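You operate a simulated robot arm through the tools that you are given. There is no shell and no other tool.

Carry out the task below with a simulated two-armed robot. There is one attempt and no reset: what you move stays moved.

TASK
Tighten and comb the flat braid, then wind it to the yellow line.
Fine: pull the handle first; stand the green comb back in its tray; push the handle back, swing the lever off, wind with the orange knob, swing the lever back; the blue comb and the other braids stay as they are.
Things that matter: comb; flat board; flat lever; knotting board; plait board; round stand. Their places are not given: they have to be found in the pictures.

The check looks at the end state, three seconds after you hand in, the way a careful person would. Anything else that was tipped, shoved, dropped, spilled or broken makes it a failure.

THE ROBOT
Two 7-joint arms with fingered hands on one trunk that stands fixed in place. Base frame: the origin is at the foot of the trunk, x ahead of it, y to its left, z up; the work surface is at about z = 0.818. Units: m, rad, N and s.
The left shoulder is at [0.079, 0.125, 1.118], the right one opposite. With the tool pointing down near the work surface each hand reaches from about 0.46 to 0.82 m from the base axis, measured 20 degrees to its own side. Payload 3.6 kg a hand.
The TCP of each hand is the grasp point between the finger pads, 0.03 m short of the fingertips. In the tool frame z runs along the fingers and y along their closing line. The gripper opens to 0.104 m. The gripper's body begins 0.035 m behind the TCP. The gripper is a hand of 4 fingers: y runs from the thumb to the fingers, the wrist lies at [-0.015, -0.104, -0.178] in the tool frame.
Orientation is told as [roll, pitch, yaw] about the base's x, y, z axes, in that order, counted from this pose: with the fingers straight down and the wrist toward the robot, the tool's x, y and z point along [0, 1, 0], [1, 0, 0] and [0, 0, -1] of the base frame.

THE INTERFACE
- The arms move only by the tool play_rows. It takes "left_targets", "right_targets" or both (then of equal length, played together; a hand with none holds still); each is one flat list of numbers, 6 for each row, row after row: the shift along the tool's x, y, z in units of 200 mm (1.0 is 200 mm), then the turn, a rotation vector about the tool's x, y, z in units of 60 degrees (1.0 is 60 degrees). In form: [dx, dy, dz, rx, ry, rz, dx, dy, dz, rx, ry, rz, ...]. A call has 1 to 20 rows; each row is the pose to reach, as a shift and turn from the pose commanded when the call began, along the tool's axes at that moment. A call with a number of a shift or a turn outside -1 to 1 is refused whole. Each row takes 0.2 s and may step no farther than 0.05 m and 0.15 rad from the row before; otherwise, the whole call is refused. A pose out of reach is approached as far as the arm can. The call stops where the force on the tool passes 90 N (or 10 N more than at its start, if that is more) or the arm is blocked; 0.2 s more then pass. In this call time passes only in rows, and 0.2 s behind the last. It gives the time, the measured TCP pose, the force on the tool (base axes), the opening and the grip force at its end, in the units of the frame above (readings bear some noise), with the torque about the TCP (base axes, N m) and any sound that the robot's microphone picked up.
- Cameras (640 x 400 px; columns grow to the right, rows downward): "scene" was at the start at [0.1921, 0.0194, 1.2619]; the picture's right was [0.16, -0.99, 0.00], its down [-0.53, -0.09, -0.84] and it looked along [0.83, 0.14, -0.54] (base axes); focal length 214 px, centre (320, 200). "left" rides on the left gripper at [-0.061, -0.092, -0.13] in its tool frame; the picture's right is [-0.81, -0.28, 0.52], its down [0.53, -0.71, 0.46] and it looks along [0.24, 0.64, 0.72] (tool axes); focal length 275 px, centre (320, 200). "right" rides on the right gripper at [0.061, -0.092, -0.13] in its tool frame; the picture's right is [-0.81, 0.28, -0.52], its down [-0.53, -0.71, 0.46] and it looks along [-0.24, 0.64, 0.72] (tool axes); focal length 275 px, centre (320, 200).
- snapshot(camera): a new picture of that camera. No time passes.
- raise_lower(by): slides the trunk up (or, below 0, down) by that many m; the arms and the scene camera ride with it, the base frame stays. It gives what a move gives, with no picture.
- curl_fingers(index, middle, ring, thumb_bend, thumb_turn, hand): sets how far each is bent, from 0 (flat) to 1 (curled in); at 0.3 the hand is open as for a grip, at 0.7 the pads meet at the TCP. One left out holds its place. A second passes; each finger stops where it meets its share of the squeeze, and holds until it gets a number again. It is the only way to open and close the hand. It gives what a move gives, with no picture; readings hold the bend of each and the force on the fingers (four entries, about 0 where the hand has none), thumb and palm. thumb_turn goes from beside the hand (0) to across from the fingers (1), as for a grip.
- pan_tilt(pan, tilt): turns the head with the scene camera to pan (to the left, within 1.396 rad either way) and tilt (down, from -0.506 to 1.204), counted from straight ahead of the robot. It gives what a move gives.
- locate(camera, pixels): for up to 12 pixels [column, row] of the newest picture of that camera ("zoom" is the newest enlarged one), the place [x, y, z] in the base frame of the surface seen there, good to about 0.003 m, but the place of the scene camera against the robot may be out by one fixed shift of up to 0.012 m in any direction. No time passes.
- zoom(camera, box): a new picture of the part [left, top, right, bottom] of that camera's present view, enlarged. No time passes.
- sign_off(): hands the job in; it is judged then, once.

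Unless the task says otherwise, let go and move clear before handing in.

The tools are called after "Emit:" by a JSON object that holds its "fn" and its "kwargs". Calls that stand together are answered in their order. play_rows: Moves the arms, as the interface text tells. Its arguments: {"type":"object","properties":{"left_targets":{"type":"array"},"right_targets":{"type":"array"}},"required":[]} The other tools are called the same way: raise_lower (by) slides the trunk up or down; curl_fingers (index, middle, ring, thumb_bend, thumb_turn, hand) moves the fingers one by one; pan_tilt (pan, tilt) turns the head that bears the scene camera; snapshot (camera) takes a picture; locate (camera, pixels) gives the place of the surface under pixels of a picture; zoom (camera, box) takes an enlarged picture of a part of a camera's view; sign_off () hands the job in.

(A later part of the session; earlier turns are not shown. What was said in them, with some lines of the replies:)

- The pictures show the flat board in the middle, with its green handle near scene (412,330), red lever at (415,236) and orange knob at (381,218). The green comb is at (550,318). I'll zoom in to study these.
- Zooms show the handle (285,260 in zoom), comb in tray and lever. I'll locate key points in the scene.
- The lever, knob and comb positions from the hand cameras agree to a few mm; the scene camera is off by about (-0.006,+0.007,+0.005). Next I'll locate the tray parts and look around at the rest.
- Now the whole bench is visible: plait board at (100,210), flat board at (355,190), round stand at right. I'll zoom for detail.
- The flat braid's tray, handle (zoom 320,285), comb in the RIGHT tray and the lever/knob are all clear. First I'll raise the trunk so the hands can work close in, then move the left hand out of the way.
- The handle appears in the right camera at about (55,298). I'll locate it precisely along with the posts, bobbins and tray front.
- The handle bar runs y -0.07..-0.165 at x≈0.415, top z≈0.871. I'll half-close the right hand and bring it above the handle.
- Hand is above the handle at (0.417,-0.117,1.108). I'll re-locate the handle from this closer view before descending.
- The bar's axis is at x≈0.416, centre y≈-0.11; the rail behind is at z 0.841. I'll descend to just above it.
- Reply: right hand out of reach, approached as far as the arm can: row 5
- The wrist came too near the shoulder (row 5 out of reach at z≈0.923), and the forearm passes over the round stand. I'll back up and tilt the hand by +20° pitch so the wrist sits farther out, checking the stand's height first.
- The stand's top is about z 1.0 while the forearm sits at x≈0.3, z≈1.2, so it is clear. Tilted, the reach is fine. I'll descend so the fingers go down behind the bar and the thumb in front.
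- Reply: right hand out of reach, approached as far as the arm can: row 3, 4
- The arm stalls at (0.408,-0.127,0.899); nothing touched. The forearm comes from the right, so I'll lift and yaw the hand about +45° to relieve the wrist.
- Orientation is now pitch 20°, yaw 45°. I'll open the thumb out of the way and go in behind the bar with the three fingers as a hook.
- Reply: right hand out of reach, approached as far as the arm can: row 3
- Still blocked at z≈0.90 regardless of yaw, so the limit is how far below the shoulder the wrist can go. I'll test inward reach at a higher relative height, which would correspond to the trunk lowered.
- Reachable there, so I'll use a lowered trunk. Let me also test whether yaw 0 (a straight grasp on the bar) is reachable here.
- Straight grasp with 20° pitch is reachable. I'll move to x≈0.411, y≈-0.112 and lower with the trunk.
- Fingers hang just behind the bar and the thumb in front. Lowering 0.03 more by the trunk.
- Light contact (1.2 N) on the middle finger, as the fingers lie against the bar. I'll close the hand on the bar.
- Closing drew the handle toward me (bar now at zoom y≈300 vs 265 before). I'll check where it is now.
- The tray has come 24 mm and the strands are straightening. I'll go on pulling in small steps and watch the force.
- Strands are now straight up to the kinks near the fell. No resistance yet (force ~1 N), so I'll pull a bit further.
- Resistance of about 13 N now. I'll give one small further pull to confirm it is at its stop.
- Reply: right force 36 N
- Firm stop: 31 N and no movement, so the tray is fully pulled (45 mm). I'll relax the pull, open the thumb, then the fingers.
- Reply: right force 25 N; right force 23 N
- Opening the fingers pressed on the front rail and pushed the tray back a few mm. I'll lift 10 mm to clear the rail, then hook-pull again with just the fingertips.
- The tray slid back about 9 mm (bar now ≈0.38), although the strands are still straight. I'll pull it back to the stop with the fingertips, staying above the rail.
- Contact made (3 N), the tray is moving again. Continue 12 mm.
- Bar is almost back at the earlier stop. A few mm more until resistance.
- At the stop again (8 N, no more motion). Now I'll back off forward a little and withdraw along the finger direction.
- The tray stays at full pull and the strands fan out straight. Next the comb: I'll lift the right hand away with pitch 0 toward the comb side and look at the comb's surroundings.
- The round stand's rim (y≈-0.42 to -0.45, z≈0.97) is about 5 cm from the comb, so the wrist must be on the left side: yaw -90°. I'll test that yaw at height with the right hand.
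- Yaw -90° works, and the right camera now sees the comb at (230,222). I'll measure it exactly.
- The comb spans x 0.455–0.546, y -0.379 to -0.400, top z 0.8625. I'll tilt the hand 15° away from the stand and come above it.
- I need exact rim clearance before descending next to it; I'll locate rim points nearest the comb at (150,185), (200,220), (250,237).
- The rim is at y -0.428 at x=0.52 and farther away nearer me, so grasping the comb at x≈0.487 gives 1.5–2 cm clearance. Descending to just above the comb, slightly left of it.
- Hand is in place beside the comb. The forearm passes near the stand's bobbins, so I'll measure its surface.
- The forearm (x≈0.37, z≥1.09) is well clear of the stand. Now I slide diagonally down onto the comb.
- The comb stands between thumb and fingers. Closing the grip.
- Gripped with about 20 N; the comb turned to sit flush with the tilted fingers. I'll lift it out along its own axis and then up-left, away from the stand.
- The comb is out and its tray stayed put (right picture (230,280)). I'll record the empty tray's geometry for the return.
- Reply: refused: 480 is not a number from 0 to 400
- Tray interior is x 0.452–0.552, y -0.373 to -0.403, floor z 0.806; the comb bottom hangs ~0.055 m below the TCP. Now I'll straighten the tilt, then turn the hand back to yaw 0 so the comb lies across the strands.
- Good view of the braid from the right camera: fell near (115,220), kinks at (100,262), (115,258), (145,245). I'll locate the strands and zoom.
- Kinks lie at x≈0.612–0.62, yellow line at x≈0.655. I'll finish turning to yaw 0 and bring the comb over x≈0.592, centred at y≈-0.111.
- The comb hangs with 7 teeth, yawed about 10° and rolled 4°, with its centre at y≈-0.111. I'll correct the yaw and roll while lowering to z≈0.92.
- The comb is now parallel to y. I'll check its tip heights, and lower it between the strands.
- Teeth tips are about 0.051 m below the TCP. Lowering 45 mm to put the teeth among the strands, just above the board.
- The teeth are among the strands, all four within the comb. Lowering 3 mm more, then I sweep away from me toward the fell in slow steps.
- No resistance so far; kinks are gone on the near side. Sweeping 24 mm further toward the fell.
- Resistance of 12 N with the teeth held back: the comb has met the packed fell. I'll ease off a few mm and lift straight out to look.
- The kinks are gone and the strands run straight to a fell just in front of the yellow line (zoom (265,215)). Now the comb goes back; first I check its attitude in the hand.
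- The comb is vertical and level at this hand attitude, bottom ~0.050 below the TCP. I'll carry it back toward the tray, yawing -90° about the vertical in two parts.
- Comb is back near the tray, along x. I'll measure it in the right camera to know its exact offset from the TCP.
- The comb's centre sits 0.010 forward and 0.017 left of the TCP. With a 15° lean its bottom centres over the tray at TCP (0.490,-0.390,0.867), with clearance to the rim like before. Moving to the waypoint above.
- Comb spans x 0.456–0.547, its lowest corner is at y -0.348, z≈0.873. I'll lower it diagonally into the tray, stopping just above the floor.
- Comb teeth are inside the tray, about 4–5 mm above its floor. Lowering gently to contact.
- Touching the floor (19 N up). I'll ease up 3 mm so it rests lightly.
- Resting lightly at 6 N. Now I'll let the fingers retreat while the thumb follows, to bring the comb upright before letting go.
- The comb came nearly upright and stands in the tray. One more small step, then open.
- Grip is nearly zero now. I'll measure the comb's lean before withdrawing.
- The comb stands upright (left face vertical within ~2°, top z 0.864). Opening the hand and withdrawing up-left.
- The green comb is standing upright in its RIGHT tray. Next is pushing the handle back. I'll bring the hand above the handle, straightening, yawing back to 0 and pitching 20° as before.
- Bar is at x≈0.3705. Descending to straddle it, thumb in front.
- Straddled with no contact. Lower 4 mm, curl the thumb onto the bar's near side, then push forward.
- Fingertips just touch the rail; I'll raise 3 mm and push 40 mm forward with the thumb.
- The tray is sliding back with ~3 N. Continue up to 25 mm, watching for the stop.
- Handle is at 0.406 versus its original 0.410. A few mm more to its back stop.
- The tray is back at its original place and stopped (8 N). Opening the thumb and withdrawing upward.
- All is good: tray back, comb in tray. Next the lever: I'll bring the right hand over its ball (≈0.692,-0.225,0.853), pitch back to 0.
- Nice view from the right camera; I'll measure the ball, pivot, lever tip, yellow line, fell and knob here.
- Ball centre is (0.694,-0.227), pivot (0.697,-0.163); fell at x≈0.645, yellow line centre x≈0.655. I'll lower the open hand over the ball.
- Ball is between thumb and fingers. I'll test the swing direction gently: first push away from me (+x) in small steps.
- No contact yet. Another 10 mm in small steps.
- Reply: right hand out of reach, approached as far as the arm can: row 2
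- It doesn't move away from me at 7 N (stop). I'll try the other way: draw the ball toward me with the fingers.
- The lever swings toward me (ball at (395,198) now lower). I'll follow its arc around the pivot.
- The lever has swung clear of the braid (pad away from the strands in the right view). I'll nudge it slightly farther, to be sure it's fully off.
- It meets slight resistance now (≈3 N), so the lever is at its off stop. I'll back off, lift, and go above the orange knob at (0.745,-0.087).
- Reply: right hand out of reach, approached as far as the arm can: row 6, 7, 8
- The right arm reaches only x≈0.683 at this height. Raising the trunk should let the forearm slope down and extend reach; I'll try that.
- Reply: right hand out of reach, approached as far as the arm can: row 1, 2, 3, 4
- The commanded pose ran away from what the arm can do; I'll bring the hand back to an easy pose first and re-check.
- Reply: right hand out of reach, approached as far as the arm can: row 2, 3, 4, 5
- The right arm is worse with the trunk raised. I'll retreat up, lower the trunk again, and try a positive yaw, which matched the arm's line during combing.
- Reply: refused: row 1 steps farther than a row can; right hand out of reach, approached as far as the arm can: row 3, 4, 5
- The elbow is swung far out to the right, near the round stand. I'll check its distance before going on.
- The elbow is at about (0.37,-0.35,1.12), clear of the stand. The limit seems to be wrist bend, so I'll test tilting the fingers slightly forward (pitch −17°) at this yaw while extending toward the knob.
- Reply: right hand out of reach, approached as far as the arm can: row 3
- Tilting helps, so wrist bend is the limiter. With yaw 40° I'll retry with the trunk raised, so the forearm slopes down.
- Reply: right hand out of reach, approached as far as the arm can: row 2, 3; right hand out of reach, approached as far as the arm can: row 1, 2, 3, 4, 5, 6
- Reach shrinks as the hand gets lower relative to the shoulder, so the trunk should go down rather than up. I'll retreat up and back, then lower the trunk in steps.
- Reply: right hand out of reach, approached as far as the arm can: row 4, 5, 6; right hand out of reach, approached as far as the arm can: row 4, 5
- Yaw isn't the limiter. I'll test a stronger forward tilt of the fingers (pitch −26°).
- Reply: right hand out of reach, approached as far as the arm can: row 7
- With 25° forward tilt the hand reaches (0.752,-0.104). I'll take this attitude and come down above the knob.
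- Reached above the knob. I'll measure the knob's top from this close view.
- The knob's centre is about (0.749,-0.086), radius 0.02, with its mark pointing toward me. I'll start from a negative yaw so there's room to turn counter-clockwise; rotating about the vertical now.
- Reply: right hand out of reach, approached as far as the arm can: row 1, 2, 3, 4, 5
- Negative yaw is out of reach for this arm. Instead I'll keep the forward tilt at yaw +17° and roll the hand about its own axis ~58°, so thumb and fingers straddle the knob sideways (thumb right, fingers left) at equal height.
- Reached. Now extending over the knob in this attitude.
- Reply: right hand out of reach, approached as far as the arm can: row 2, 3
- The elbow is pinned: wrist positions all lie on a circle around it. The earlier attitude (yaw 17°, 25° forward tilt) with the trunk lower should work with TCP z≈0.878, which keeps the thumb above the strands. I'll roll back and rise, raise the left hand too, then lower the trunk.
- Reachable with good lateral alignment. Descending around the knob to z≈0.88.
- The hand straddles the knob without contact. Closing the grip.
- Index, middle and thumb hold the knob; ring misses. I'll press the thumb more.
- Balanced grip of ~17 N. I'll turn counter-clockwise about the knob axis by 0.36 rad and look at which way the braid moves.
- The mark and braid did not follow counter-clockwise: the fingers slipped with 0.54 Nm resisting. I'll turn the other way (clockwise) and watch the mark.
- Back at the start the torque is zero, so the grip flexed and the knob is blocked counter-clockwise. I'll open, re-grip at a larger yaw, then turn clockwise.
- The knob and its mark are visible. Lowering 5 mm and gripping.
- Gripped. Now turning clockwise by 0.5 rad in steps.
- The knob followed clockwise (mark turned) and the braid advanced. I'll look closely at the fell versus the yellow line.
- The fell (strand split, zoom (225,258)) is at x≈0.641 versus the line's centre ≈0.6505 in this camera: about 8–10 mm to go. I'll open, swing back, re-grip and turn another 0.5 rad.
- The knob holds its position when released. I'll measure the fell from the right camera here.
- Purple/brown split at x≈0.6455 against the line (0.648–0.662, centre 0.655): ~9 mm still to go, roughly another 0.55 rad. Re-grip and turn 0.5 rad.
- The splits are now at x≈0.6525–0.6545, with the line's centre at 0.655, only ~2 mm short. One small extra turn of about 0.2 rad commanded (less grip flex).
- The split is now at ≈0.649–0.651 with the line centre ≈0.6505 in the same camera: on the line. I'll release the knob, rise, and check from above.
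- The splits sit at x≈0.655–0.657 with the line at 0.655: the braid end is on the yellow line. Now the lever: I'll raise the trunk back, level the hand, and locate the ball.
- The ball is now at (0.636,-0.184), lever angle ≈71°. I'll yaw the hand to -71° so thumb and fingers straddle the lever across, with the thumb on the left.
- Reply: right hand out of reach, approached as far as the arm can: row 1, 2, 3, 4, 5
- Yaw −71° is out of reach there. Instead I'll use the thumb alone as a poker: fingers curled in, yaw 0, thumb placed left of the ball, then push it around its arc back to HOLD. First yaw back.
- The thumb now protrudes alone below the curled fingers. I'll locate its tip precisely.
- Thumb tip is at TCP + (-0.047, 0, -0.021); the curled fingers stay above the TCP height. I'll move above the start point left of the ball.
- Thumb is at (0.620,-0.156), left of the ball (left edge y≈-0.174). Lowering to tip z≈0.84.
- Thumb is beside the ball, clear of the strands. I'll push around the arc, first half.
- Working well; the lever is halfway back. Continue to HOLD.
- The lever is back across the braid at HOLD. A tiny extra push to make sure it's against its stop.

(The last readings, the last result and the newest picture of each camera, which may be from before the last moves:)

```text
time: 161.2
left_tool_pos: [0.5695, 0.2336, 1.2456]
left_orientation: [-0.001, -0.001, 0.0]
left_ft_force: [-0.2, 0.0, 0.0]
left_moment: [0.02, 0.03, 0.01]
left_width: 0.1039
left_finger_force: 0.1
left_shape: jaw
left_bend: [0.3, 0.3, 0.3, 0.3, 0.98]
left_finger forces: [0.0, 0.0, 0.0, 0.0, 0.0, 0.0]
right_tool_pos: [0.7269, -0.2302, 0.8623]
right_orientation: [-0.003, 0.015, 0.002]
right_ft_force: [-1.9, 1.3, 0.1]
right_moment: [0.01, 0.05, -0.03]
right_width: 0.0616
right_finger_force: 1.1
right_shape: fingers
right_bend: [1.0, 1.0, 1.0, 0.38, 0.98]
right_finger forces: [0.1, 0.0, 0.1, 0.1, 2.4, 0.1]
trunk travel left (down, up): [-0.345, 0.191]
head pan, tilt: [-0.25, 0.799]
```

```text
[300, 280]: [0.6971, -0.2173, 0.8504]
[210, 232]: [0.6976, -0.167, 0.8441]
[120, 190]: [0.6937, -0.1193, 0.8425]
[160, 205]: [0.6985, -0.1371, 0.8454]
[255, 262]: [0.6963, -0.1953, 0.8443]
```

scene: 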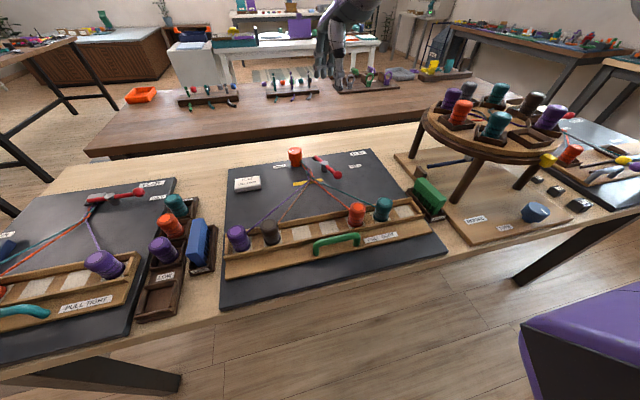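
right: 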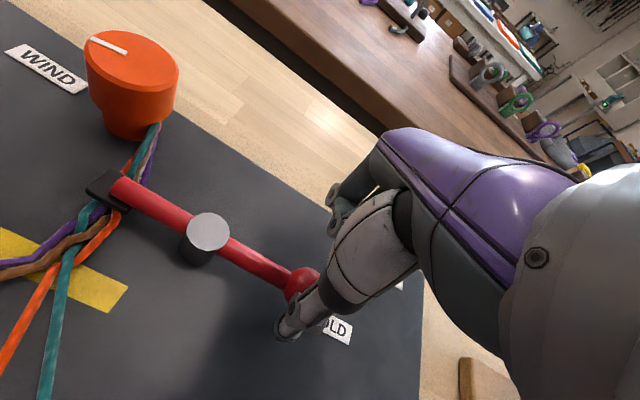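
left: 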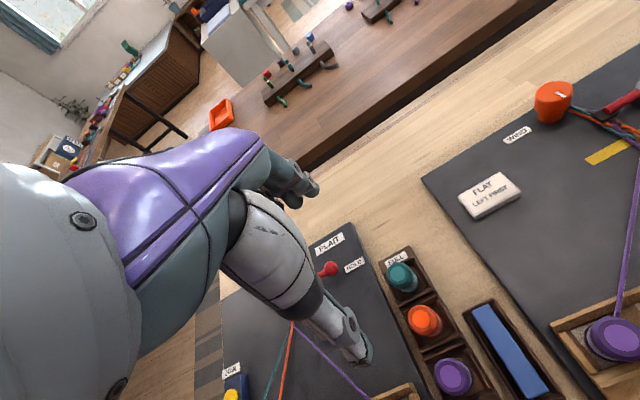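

The lever lies along y again (x≈0.697 at both ends) and resists at 2 N, so it's at its stop. I'll back off, lift away, and do a final inspection.

Emit:
{"fn": "play_rows", "kwargs": {"right_targets": [0, -0.07, 0, 0, 0, 0, 0, -0.1, -0.15, 0, 0, 0, 0, -0.15, -0.35, 0, 0, 0, 0, -0.3, -0.5, 0, 0, 0, -0.05, -0.5, -0.6, 0, 0, 0, -0.1, -0.7, -0.7, 0, 0, 0, -0.15, -0.85, -0.85, 0, 0, 0, -0.2, -0.95, -1.0, 0, 0, 0]}}

Emit:
{"fn": "curl_fingers", "kwargs": {"hand": "right", "index": 0.3, "middle": 0.3, "ring": 0.3, "thumb_bend": 0.3}}

Emit:
{"fn": "snapshot", "kwargs": {"camera": "scene"}}

Emit:
{"fn": "snapshot", "kwargs": {"camera": "right"}}

Emit:
{"fn": "zoom", "kwargs": {"camera": "scene", "box": [200, 120, 460, 300]}}

```text
time: 163.0
left_tool_pos: [0.5675, 0.2326, 1.2471]
left_orientation: [0.0, -0.001, 0.0]
left_ft_force: [0.0, -0.7, 0.2]
left_moment: [0.02, -0.01, -0.03]
left_width: 0.104
left_finger_force: 0.0
left_shape: jaw
left_bend: [0.3, 0.3, 0.3, 0.3, 0.98]
left_finger forces: [0.0, 0.0, 0.0, 0.0, 0.0, 0.1]
right_tool_pos: [0.5405, -0.2683, 1.0647]
right_orientation: [-0.003, 0.014, 0.002]
right_ft_force: [-0.3, 0.2, -1.0]
right_moment: [-0.01, 0.02, -0.03]
right_width: 0.0603
right_finger_force: 0.0
right_shape: fingers
right_bend: [1.0, 1.0, 1.0, 0.4, 0.99]
right_finger forces: [0.1, 0.1, 0.0, 0.0, 0.1, 0.0]
trunk travel left (down, up): [-0.345, 0.191]
head pan, tilt: [-0.25, 0.799]
```

```text
time: 164.0
left_tool_pos: [0.5688, 0.2345, 1.2453]
left_orientation: [0.0, 0.001, 0.001]
left_ft_force: [0.1, -0.1, 0.5]
left_moment: [-0.01, 0.04, -0.03]
left_width: 0.1036
left_finger_force: 0.1
left_shape: jaw
left_bend: [0.3, 0.3, 0.3, 0.3, 0.98]
left_finger forces: [0.0, 0.1, 0.0, 0.1, 0.1, 0.0]
right_tool_pos: [0.5423, -0.2692, 1.0644]
right_orientation: [-0.001, 0.016, 0.002]
right_ft_force: [-0.6, 0.7, 0.5]
right_moment: [-0.01, 0.01, -0.01]
right_width: 0.1027
right_finger_force: 0.0
right_shape: fingers
right_bend: [0.3, 0.3, 0.3, 0.3, 0.98]
right_finger forces: [0.0, 0.1, 0.0, 0.1, 0.0, 0.0]
trunk travel left (down, up): [-0.345, 0.191]
head pan, tilt: [-0.25, 0.799]
```

```text
taken
```

scene: 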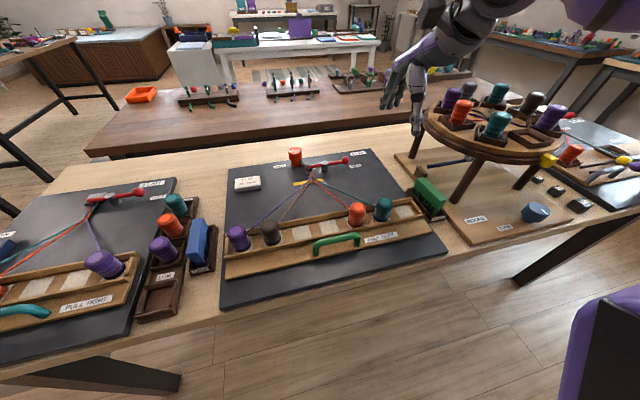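

```text
taken
```

right: 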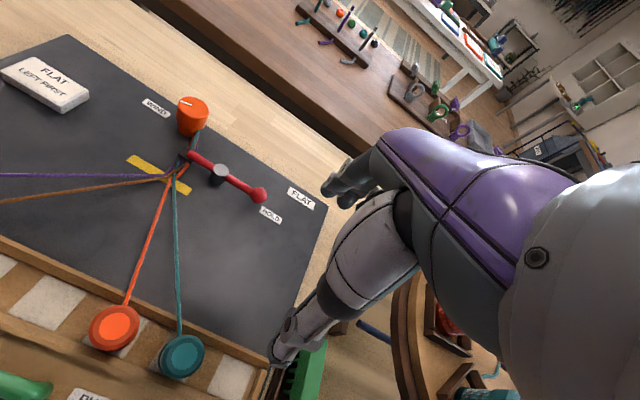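

```text
2.22 times, centred on (330, 210) of scene
```

zoom: 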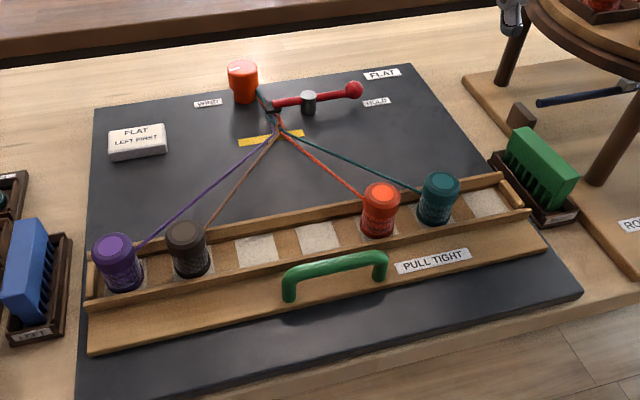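

Everything appears in place. A last close look at the braid, lever and comb from the right camera.

Emit:
{"fn": "zoom", "kwargs": {"camera": "right", "box": [90, 80, 300, 230]}}

Emit:
{"fn": "locate", "kwargs": {"camera": "zoom", "pixels": [[530, 348], [415, 285], [305, 230], [180, 250], [265, 290], [280, 310], [215, 290], [245, 285], [150, 245], [300, 320], [255, 300], [235, 295]]}}

Emit:
{"fn": "zoom", "kwargs": {"camera": "scene", "box": [390, 160, 490, 240]}}

```text
2.67 times, centred on (195, 155) of right
```

zoom: 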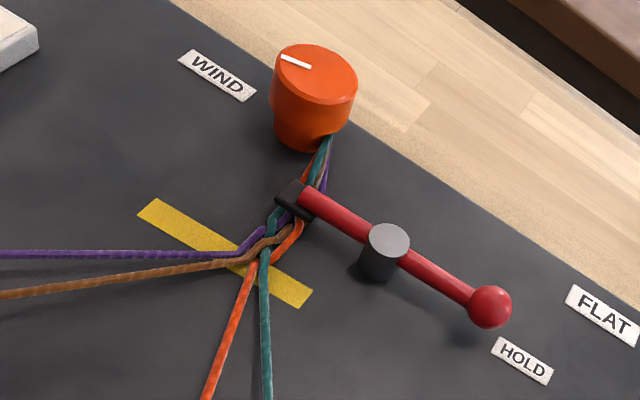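

```text
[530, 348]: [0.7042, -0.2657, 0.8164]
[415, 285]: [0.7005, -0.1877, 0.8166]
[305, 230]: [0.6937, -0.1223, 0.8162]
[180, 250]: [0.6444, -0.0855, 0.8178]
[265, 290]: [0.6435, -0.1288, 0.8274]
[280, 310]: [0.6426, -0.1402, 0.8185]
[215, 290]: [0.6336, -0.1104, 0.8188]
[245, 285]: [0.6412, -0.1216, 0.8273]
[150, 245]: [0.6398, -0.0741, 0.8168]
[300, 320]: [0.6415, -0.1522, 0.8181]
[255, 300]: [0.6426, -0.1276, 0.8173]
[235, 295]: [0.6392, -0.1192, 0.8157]
```

```text
5.00 times, centred on (440, 200) of scene
```

zoom: 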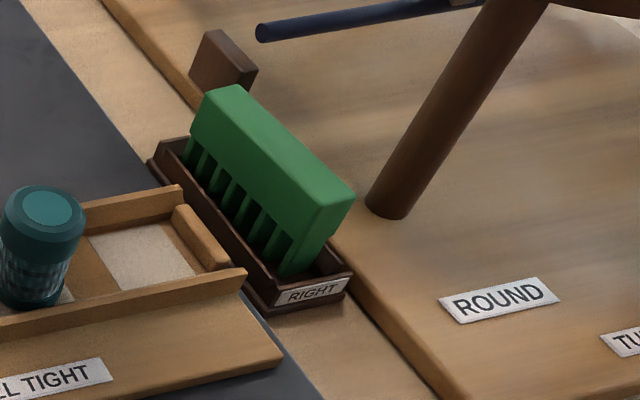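

Emit:
{"fn": "locate", "kwargs": {"camera": "zoom", "pixels": [[240, 150], [235, 175], [225, 200], [280, 190], [300, 225], [285, 265], [330, 210], [318, 255], [215, 95], [345, 190]]}}

Emit:
{"fn": "locate", "kwargs": {"camera": "right", "pixels": [[170, 176], [176, 181], [168, 180], [182, 173], [150, 168], [158, 172], [178, 186], [162, 168]]}}

```text
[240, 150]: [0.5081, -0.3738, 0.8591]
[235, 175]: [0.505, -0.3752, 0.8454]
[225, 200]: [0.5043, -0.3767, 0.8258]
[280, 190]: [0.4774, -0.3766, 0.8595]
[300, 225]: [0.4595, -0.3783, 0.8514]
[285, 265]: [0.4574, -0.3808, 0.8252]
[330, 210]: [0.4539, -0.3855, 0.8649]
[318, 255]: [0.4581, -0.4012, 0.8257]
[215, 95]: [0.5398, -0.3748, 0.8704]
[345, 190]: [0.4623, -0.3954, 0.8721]
```

```text
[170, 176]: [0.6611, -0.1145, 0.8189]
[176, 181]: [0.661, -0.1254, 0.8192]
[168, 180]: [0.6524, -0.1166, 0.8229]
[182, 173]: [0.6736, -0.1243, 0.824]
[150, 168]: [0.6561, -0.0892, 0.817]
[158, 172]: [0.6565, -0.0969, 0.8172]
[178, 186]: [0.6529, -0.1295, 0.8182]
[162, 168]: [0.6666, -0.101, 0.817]
```

The strand split lies on the yellow line, the lever is at HOLD and the tray is back. The green comb stands in its RIGHT tray (left face within about 5° of vertical), the blue comb and the other braids look undisturbed, and both hands are clear. Handing in.

Emit:
{"fn": "sign_off", "kwargs": {}}

```text
The job is handed in.
```

I tightened, combed and wound the flat braid to the yellow line, and handed the job in. I don't know the verdict: the hand-in only confirmed it was received.

- **Tighten:** I pulled the handle until it stopped, about 45 mm. It slipped back about 9 mm when I first let go, so I pulled it to the stop again. The strands ended up straight.
- **Comb:** I swept the green comb toward the finished end of the braid until it met firm resistance. The kinks were gone afterwards. The comb is back in its RIGHT tray, upright to within about 5°.
- **Push back and wind:** I pushed the handle back to where it started and swung the lever off. Turning the orange knob clockwise brought the point where the strands split to within about 2 mm of the middle of the yellow line. I first tried the knob counter-clockwise, but it would not turn that way.
- **Lever:** It is back at HOLD, across the braid and against its stop.

In the last pictures the blue comb, the other braids and the round stand looked undisturbed, and both hands were clear.
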